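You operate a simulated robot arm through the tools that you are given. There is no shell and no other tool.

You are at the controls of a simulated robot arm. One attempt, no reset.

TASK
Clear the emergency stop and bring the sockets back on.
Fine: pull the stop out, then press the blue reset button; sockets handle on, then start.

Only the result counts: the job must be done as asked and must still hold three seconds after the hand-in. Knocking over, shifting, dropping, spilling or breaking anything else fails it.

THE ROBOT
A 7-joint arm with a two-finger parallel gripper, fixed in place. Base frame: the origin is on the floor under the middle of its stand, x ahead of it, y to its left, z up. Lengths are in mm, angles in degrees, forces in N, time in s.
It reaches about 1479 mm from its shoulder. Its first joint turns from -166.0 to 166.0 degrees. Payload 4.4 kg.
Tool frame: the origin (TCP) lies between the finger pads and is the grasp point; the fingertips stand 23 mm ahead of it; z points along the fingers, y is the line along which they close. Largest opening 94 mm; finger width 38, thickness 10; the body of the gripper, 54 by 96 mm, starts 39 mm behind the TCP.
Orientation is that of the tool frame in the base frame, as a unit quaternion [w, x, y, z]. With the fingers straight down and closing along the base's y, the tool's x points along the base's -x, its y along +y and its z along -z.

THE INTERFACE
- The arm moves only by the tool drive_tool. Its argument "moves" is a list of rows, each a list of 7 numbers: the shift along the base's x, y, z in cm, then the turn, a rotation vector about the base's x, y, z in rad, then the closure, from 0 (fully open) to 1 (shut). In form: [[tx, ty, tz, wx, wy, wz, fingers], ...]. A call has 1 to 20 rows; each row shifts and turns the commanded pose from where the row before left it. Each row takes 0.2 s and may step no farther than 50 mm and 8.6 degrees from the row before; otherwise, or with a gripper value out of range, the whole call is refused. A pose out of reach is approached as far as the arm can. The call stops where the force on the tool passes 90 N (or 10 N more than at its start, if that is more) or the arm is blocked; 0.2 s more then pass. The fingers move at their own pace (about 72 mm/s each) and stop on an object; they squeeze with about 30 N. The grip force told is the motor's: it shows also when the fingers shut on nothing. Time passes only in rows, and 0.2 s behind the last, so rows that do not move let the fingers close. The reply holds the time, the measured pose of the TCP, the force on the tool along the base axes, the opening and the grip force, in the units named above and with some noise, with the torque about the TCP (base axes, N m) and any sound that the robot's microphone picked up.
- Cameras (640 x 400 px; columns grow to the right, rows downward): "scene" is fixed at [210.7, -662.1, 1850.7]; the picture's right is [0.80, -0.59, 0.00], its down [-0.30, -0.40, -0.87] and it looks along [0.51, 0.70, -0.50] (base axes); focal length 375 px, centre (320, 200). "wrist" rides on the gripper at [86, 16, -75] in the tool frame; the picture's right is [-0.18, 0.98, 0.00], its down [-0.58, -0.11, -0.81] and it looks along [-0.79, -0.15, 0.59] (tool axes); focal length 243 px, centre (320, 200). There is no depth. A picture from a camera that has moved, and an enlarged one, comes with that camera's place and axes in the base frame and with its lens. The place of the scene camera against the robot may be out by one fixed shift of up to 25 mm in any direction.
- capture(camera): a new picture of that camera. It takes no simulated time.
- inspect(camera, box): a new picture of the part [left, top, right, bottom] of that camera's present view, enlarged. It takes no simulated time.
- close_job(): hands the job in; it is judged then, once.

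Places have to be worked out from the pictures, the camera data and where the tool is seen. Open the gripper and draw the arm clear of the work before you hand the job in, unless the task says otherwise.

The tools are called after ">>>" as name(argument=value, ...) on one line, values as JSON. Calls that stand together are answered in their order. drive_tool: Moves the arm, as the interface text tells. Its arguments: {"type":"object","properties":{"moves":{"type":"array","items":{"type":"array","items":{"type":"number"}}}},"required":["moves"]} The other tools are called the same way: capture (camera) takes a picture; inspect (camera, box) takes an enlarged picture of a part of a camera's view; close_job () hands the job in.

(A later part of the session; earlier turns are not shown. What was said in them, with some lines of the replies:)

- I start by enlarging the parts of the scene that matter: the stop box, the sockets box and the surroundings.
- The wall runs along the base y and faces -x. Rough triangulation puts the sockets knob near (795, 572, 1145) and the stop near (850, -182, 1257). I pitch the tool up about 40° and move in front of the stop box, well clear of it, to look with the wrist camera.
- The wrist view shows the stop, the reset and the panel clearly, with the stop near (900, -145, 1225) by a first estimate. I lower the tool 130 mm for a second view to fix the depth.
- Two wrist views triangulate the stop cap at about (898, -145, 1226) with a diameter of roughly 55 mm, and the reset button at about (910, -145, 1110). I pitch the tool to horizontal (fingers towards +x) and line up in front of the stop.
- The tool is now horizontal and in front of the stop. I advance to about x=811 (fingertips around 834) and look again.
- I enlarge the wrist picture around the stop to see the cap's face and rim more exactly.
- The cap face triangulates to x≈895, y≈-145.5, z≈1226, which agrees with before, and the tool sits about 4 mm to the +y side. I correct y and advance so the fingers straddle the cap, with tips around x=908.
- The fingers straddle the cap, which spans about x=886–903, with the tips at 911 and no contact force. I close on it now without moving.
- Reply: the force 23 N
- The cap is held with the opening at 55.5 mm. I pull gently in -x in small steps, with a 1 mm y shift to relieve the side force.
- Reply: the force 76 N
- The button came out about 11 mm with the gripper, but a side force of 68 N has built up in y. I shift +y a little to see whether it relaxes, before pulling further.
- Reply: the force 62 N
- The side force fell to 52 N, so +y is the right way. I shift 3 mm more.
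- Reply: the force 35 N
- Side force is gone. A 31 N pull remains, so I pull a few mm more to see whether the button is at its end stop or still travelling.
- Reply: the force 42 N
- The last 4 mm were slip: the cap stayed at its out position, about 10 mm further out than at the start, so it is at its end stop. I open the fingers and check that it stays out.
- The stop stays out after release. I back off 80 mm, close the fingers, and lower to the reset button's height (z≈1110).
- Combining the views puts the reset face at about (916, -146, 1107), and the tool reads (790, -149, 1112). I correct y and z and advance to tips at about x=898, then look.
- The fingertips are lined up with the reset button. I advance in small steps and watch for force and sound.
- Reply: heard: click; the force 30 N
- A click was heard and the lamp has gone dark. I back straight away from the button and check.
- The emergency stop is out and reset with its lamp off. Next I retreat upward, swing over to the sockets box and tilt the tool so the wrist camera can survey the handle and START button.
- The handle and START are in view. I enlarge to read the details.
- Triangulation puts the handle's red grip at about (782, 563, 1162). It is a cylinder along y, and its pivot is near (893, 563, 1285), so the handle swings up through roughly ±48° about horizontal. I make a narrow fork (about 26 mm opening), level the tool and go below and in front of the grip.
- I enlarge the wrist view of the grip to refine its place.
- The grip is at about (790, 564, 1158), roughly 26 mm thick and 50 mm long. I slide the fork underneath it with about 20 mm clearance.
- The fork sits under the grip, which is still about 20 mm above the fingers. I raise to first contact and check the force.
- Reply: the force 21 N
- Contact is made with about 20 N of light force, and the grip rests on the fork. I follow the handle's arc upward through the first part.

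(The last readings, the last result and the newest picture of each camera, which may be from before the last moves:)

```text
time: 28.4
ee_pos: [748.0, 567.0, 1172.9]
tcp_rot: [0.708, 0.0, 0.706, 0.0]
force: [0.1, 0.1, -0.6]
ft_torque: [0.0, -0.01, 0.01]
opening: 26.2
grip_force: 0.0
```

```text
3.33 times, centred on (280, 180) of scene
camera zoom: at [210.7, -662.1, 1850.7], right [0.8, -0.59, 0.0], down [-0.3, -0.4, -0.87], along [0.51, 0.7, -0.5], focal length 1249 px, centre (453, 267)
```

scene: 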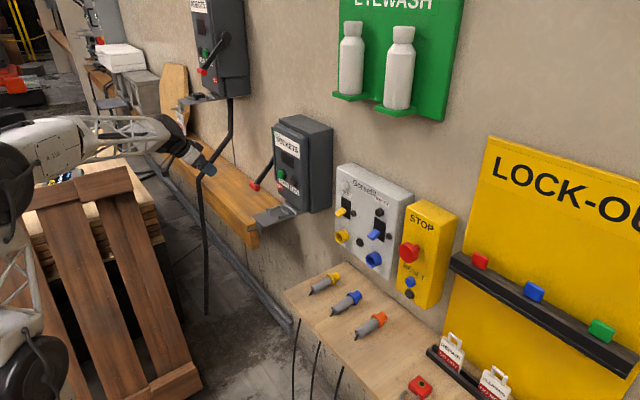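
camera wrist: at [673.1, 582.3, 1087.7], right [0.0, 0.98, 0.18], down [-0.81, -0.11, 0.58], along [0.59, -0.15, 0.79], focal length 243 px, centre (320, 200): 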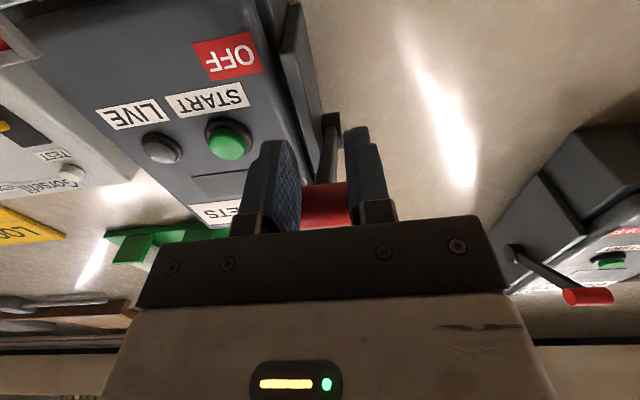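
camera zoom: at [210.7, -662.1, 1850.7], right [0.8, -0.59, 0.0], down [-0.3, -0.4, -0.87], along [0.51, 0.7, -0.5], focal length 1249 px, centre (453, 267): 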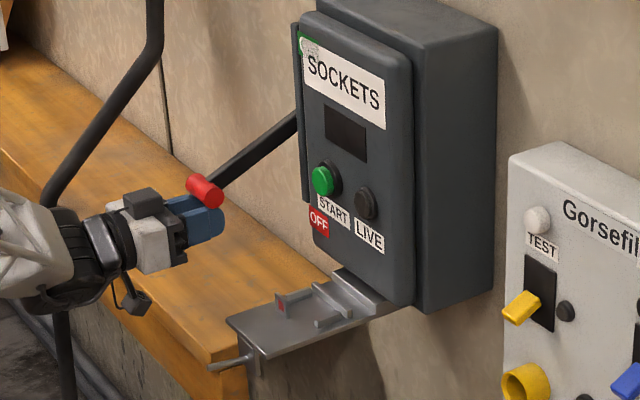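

The handle follows smoothly with almost no force. I continue along the arc through the middle.

>>> drive_tool(moves=[[-0.64, -0.1, 1.34, 0, 0, 0, 0.72], [-0.52, -0.1, 1.39, 0, 0, 0, 0.72], [-0.39, 0, 1.43, 0, 0, 0, 0.72], [-0.28, 0, 1.45, 0, 0, 0, 0.72], [-0.14, 0, 1.48, 0, 0, 0, 0.72], [0, 0, 1.48, 0, 0, 0, 0.72], [0, 0, 0, 0, 0, 0, 0.72]])

>>> capture(camera="wrist")

>>> inspect(camera="scene", box=[220, 120, 340, 240])

```text
time: 30.0
ee_pos: [728.3, 563.9, 1261.0]
tcp_rot: [0.707, 0.001, 0.707, -0.001]
force: [-1.0, 0.2, -1.3]
ft_torque: [-0.06, 0.0, -0.03]
opening: 26.2
grip_force: 0.1
```

```text
taken
camera wrist: at [654.4, 581.2, 1174.3], right [0.0, 0.98, 0.18], down [-0.81, -0.11, 0.58], along [0.59, -0.15, 0.79], focal length 243 px, centre (320, 200)
```

wrist: 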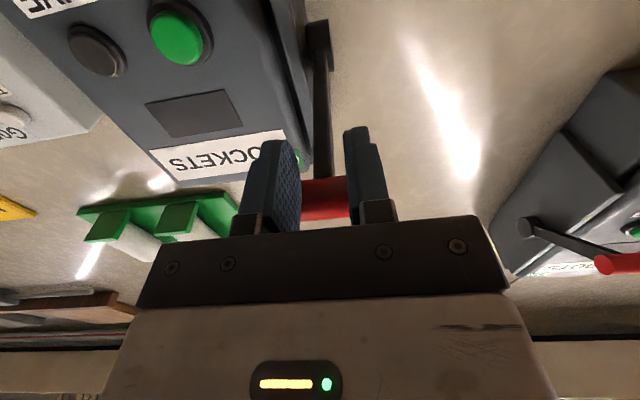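

```text
3.33 times, centred on (280, 180) of scene
camera zoom: at [210.7, -662.1, 1850.7], right [0.8, -0.59, 0.0], down [-0.3, -0.4, -0.87], along [0.51, 0.7, -0.5], focal length 1249 px, centre (453, 267)
```

zoom: 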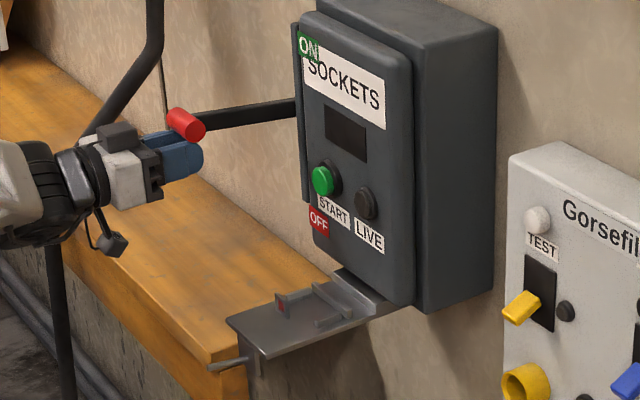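

The handle is horizontal now, with its arm running between the two fingers. I continue the second half, upward and back towards +x.

>>> drive_tool(moves=[[0.12, 0, 1.48, 0, 0, 0, 0.72], [0.24, 0, 1.46, 0, 0, 0, 0.72], [0.37, 0, 1.44, 0, 0, 0, 0.72], [0.5, 0, 1.4, 0, 0, 0, 0.72], [0.61, 0, 1.35, 0, 0, 0, 0.72], [0, 0, 0, 0, 0, 0, 0.72]])

>>> capture(camera="wrist")

>>> inspect(camera="scene", box=[220, 100, 340, 220])

```text
time: 31.4
ee_pos: [747.6, 564.1, 1330.7]
tcp_rot: [0.707, 0.0, 0.707, 0.0]
force: [-0.1, 0.7, -2.3]
ft_torque: [0.02, 0.04, 0.02]
opening: 26.5
grip_force: 0.1
```

```text
taken
camera wrist: at [671.7, 580.5, 1244.3], right [0.0, 0.98, 0.18], down [-0.81, -0.11, 0.58], along [0.59, -0.15, 0.79], focal length 243 px, centre (320, 200)
```

wrist: 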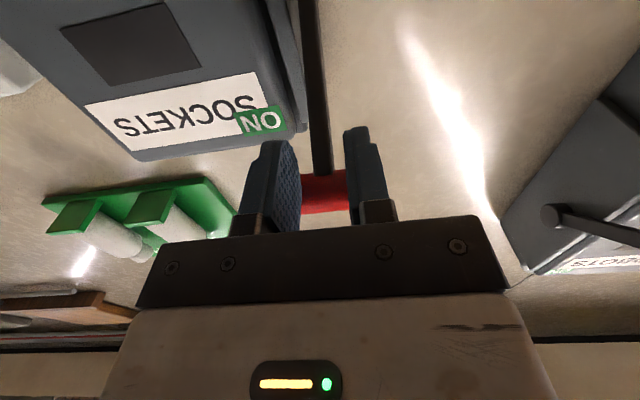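

```text
3.33 times, centred on (280, 160) of scene
camera zoom: at [210.7, -662.1, 1850.7], right [0.8, -0.59, 0.0], down [-0.3, -0.4, -0.87], along [0.51, 0.7, -0.5], focal length 1249 px, centre (453, 333)
```

zoom: 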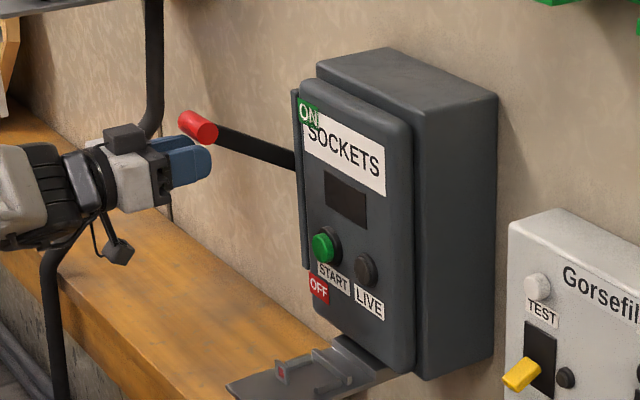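

The handle is well above horizontal, and no end stop has been felt yet. I continue along the arc towards ON.

>>> drive_tool(moves=[[0.73, 0, 1.29, 0, 0, 0, 0.72], [0.84, 0, 1.22, 0, 0, 0, 0.72], [0.95, 0, 1.14, 0, 0, 0, 0.72], [1.0, 0, 1.05, 0, 0, 0, 0.72], [0, 0, 0, 0, 0, 0, 0.72]])

>>> capture(camera="wrist")

>>> inspect(camera="scene", box=[220, 80, 340, 200])

```text
time: 32.6
ee_pos: [780.7, 565.9, 1366.2]
tcp_rot: [0.702, -0.004, 0.712, -0.003]
force: [-1.9, -0.2, -6.8]
ft_torque: [0.16, 0.05, 0.05]
opening: 26.7
grip_force: 0.5
stopped in row 5: the force on the tool passed its limit at 95 N (the readings are from after the stop); the commanded pose is now the measured one
```

```text
taken
camera wrist: at [705.3, 580.7, 1280.4], right [0.0, 0.98, 0.18], down [-0.8, -0.11, 0.59], along [0.6, -0.14, 0.79], focal length 243 px, centre (320, 200)
```

wrist: 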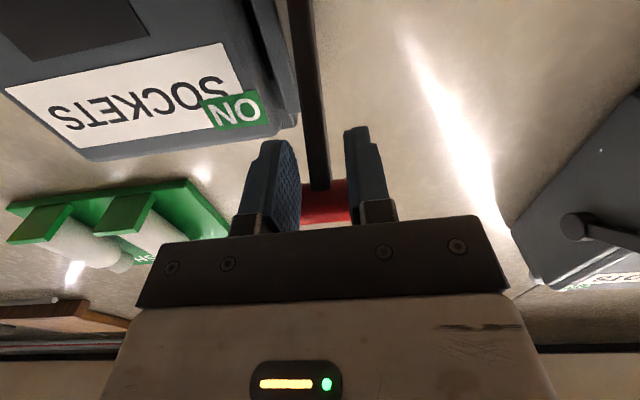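

```text
3.33 times, centred on (280, 140) of scene
camera zoom: at [210.7, -662.1, 1850.7], right [0.8, -0.59, 0.0], down [-0.3, -0.4, -0.87], along [0.51, 0.7, -0.5], focal length 1249 px, centre (453, 400)
```

zoom: 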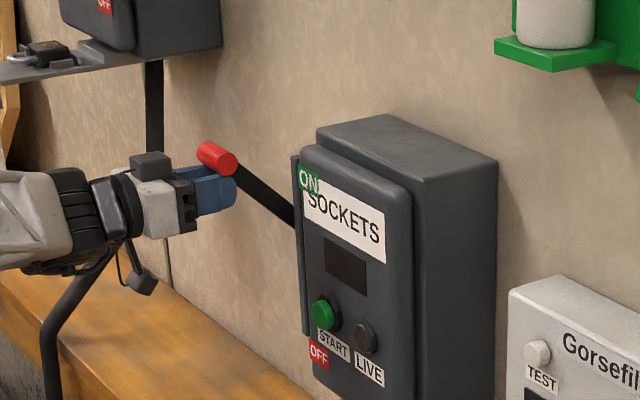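

The handle met its end stop near the ON label: the force limit tripped once, then relaxed. I lower the fork a little, straighten the small tilt, and withdraw in -x to check that the handle stays up.

>>> drive_tool(moves=[[0, 0, -0.8, 0.008, -0.014, 0, 0.72], [0, 0, -1.2, 0, 0, 0, 0.72], [-3, 0, -0.5, 0, 0, 0, 0.72], [-4.5, 0, 0, 0, 0, 0, 0.72], [-4.5, 0, 0, 0, 0, 0, 0.72], [0, 0, 0, 0, 0, 0, 0.72]])

>>> capture(camera="wrist")

>>> inspect(camera="scene", box=[220, 80, 340, 200])

```text
time: 34.0
ee_pos: [659.9, 565.3, 1343.6]
tcp_rot: [0.708, -0.001, 0.706, 0.001]
force: [-1.5, -0.3, 0.6]
ft_torque: [-0.03, 0.02, 0.01]
opening: 26.3
grip_force: 0.0
```

```text
taken
camera wrist: at [584.8, 580.9, 1256.9], right [0.0, 0.98, 0.18], down [-0.81, -0.11, 0.58], along [0.59, -0.15, 0.79], focal length 243 px, centre (320, 200)
```

wrist: 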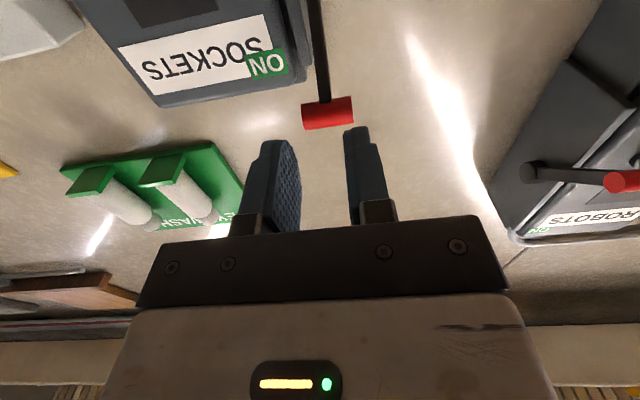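

```text
3.33 times, centred on (280, 140) of scene
camera zoom: at [210.7, -662.1, 1850.7], right [0.8, -0.59, 0.0], down [-0.3, -0.4, -0.87], along [0.51, 0.7, -0.5], focal length 1249 px, centre (453, 400)
```

zoom: 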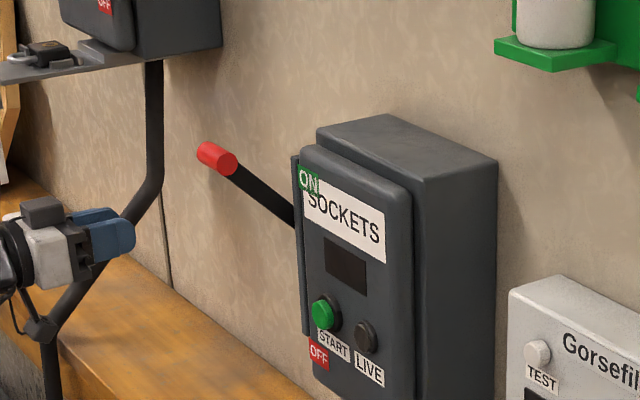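

The handle stays up at ON, a mirror image of its OFF position. START triangulates consistently from three views to about (861, 462, 1230). I close the fingers and move in front of it, aiming slightly high to keep the underside clear of the bracket.

>>> drive_tool(moves=[[0, -2.6, -2.65, 0, 0, 0, 1], [1.0, -2.6, -2.65, 0, 0, 0, 1], [1.5, -2.6, -2.65, 0, 0, 0, 1], [1.5, -2.6, -2.65, 0, 0, 0, 1], [0, 0, 0, 0, 0, 0, 1], [0, 0, 0, 0, 0, 0, 1]])

>>> capture(camera="wrist")

>>> inspect(camera="scene", box=[220, 100, 340, 220])

```text
time: 35.4
ee_pos: [700.3, 459.4, 1238.3]
tcp_rot: [0.708, -0.001, 0.706, 0.001]
force: [-0.1, -0.8, -0.1]
ft_torque: [0.01, 0.01, -0.01]
opening: 0.1
grip_force: 29.9
```

```text
taken
camera wrist: at [625.2, 475.1, 1151.2], right [0.0, 0.98, 0.18], down [-0.81, -0.11, 0.58], along [0.59, -0.15, 0.79], focal length 243 px, centre (320, 200)
```

wrist: 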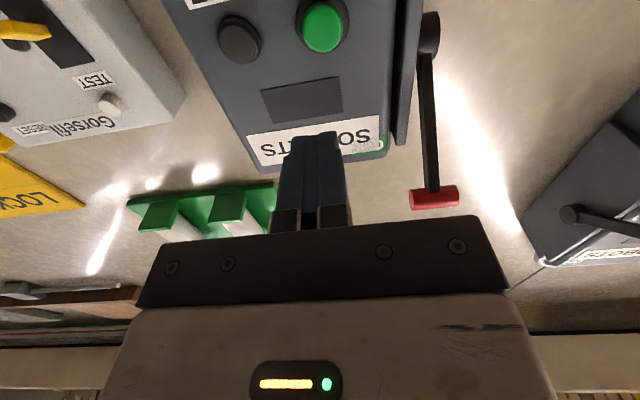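

```text
3.33 times, centred on (280, 160) of scene
camera zoom: at [210.7, -662.1, 1850.7], right [0.8, -0.59, 0.0], down [-0.3, -0.4, -0.87], along [0.51, 0.7, -0.5], focal length 1249 px, centre (453, 333)
```

zoom: 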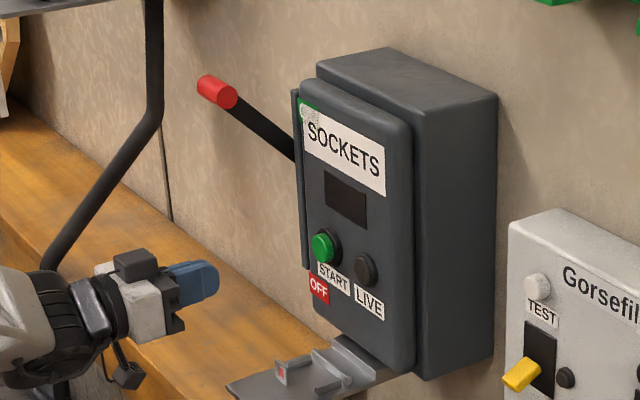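

START lies straight ahead at about (861, 462, 1229). I advance to about 15 mm short of it and look.

>>> drive_tool(moves=[[4.1, 0.1, 0, 0, 0, 0, 1], [4.1, 0.1, 0, 0, 0, 0, 1], [4.1, 0, 0, 0, 0, 0, 1], [0, 0, 0, 0, 0, 0, 1]])

>>> capture(camera="wrist")

>>> inspect(camera="scene", box=[230, 120, 340, 220])

```text
time: 36.4
ee_pos: [822.2, 461.6, 1233.0]
tcp_rot: [0.707, 0.0, 0.707, 0.0]
force: [-0.4, 0.1, 0.1]
ft_torque: [-0.05, -0.05, 0.01]
opening: 0.0
grip_force: 29.3
```

```text
taken
camera wrist: at [748.3, 477.3, 1146.7], right [0.0, 0.98, 0.18], down [-0.81, -0.11, 0.58], along [0.59, -0.15, 0.79], focal length 243 px, centre (320, 200)
```

wrist: 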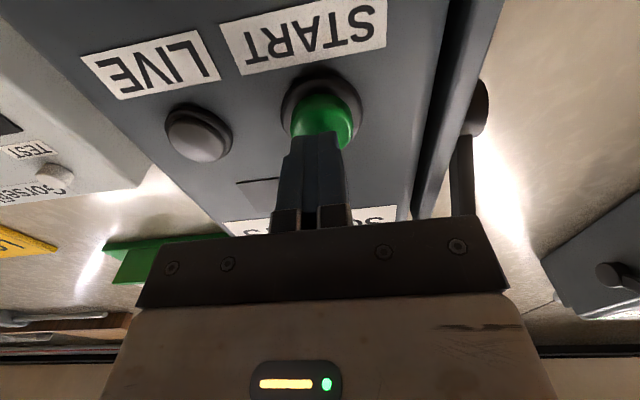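

```text
4.00 times, centred on (285, 170) of scene
camera zoom: at [210.7, -662.1, 1850.7], right [0.8, -0.59, 0.0], down [-0.3, -0.4, -0.87], along [0.51, 0.7, -0.5], focal length 1499 px, centre (460, 320)
```

zoom: 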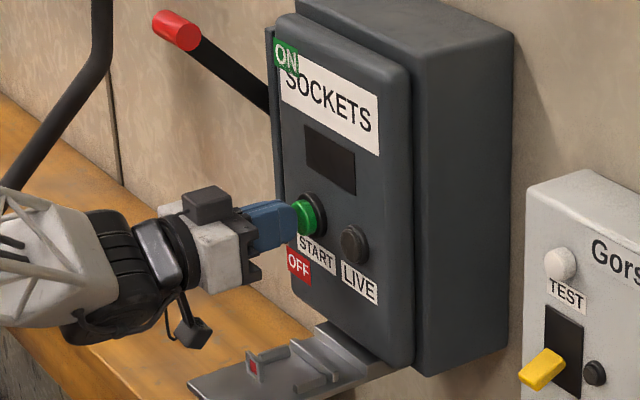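

The fingertips are right in front of the green button and the underside is clear of the bracket. I press in small steps.

>>> drive_tool(moves=[[0.4, 0, 0, 0, 0, 0, 1], [0.4, 0, 0, 0, 0, 0, 1], [0.4, 0, 0, 0, 0, 0, 1], [0.4, 0, 0, 0, 0, 0, 1], [0.3, 0, 0, 0, 0, 0, 1], [0, 0, 0, 0, 0, 0, 1]])

>>> inspect(camera="scene", box=[230, 120, 340, 220])

```text
time: 37.8
ee_pos: [841.9, 461.6, 1235.0]
tcp_rot: [0.708, -0.001, 0.707, 0.0]
force: [-75.0, -22.2, -9.6]
ft_torque: [-0.14, 0.68, -0.56]
opening: 0.0
grip_force: 30.2
heard: click
```

```text
4.00 times, centred on (285, 170) of scene
camera zoom: at [210.7, -662.1, 1850.7], right [0.8, -0.59, 0.0], down [-0.3, -0.4, -0.87], along [0.51, 0.7, -0.5], focal length 1499 px, centre (460, 320)
```

zoom: 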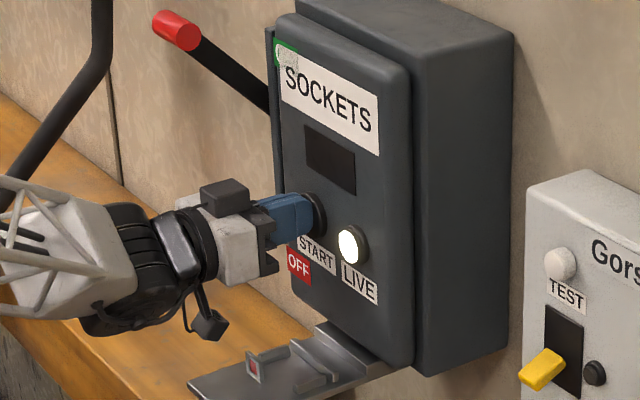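

A click was heard and the LIVE lamp is lit. I withdraw straight back, open the gripper and move clear.

>>> drive_tool(moves=[[-1.5, 0, 0, 0, 0, 0, 1], [-4, 0, 0, 0, 0, 0, 1], [-4.5, 0, 0, 0, 0, 0, 1], [-4.5, 0, 0, 0, 0, 0, 1], [-4.5, 0, 0, 0, 0, 0, 0.5], [-3, 0, 1, 0, 0, 0, 0], [0, -1, 2, 0, 0, 0, 0], [0, 0, 0, 0, 0, 0, 0], [0, 0, 0, 0, 0, 0, 0]])

>>> capture(camera="scene")

>>> inspect(camera="scene", box=[230, 100, 340, 240])

>>> inspect(camera="scene", box=[320, 170, 480, 310])

>>> capture(camera="wrist")

```text
time: 39.8
ee_pos: [624.3, 455.0, 1266.0]
tcp_rot: [0.708, -0.001, 0.706, 0.001]
force: [0.0, -0.6, 1.2]
ft_torque: [-0.03, -0.02, 0.02]
opening: 94.0
grip_force: 0.0
```

```text
taken
```

scene: 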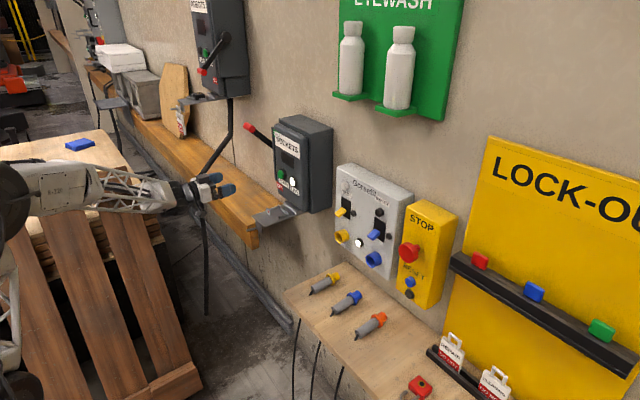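

```text
2.86 times, centred on (285, 170) of scene
camera zoom: at [210.7, -662.1, 1850.7], right [0.8, -0.59, 0.0], down [-0.3, -0.4, -0.87], along [0.51, 0.7, -0.5], focal length 1071 px, centre (420, 286)
```

zoom: 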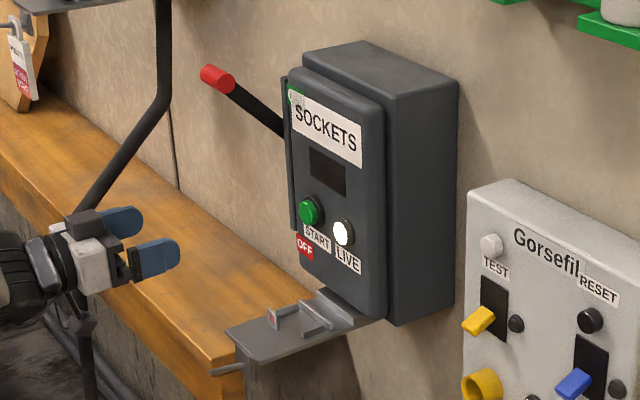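

```text
2.86 times, centred on (400, 240) of scene
camera zoom: at [210.7, -662.1, 1850.7], right [0.8, -0.59, 0.0], down [-0.3, -0.4, -0.87], along [0.51, 0.7, -0.5], focal length 1071 px, centre (91, 86)
```

zoom: 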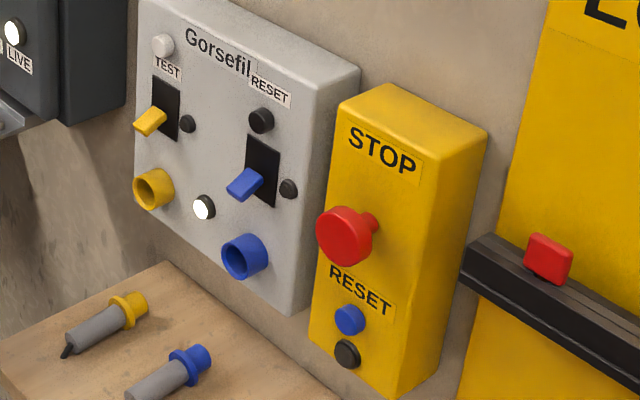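

```text
taken
camera wrist: at [550.1, 470.7, 1178.7], right [0.0, 0.98, 0.18], down [-0.81, -0.11, 0.58], along [0.59, -0.15, 0.79], focal length 243 px, centre (320, 200)
```

wrist: 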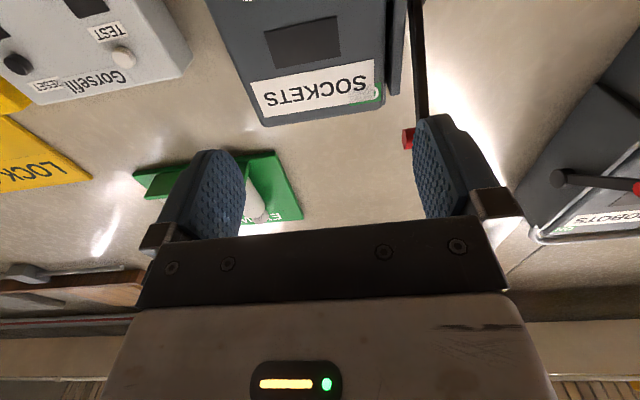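

LIVE is lit, the supply lamp on the socket panel has come on, the stop is out and its lamp is off. I draw back a little more, wait a few seconds and check that everything holds.

>>> drive_tool(moves=[[-2, -2, 2, 0, 0, 0, 0], [-2, -2, 2, 0, 0, 0, 0], [0, 0, 0, 0, 0, 0, 0], [0, 0, 0, 0, 0, 0, 0], [0, 0, 0, 0, 0, 0, 0], [0, 0, 0, 0, 0, 0, 0], [0, 0, 0, 0, 0, 0, 0], [0, 0, 0, 0, 0, 0, 0], [0, 0, 0, 0, 0, 0, 0], [0, 0, 0, 0, 0, 0, 0], [0, 0, 0, 0, 0, 0, 0], [0, 0, 0, 0, 0, 0, 0], [0, 0, 0, 0, 0, 0, 0], [0, 0, 0, 0, 0, 0, 0], [0, 0, 0, 0, 0, 0, 0], [0, 0, 0, 0, 0, 0, 0]])

>>> inspect(camera="scene", box=[220, 100, 480, 310])

```text
time: 43.2
ee_pos: [584.2, 412.7, 1303.6]
tcp_rot: [0.708, 0.001, 0.706, -0.001]
force: [-0.5, -0.4, -0.4]
ft_torque: [0.0, -0.01, -0.01]
opening: 93.7
grip_force: 0.0
```

```text
1.90 times, centred on (350, 205) of scene
camera zoom: at [210.7, -662.1, 1850.7], right [0.8, -0.59, 0.0], down [-0.3, -0.4, -0.87], along [0.51, 0.7, -0.5], focal length 714 px, centre (263, 190)
```

zoom: 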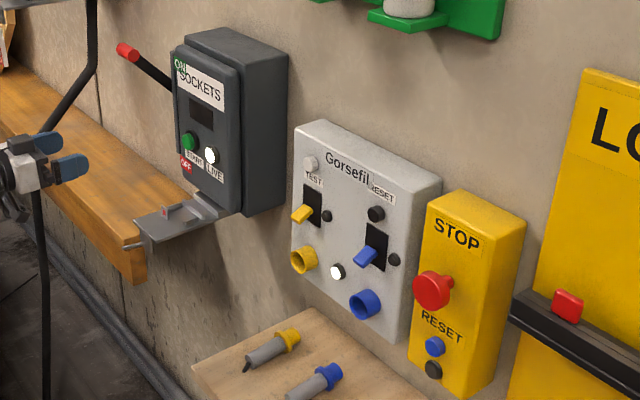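

After more than three seconds everything holds: the stop is out and reset, the handle is at ON, LIVE is lit, and nothing else has been disturbed. The gripper is open and clear, so I hand the job in.

>>> close_job()

```text
The job is handed in.
```

The emergency stop is cleared and the sockets are back on; I've handed the job in.

- **Emergency stop:** I pulled the red button out about 10 mm and it stayed out. Pressing the blue reset gave a click, and the lamp below it went dark.
- **Sockets handle:** I swung it from OFF up to its end stop at ON, and it stayed there once I let go. The push reached the 90 N force limit as the handle met the stop.
- **Start:** Pressing the green START button gave a click. The LIVE lamp came on, and so did the lamp on the Gorsefil socket panel.

I backed the arm away with the gripper open and waited about three seconds. The stop, handle and lamps had not changed, and I saw nothing else moved. I left the yellow and blue switches on the Gorsefil panel alone, since you didn't ask for them.
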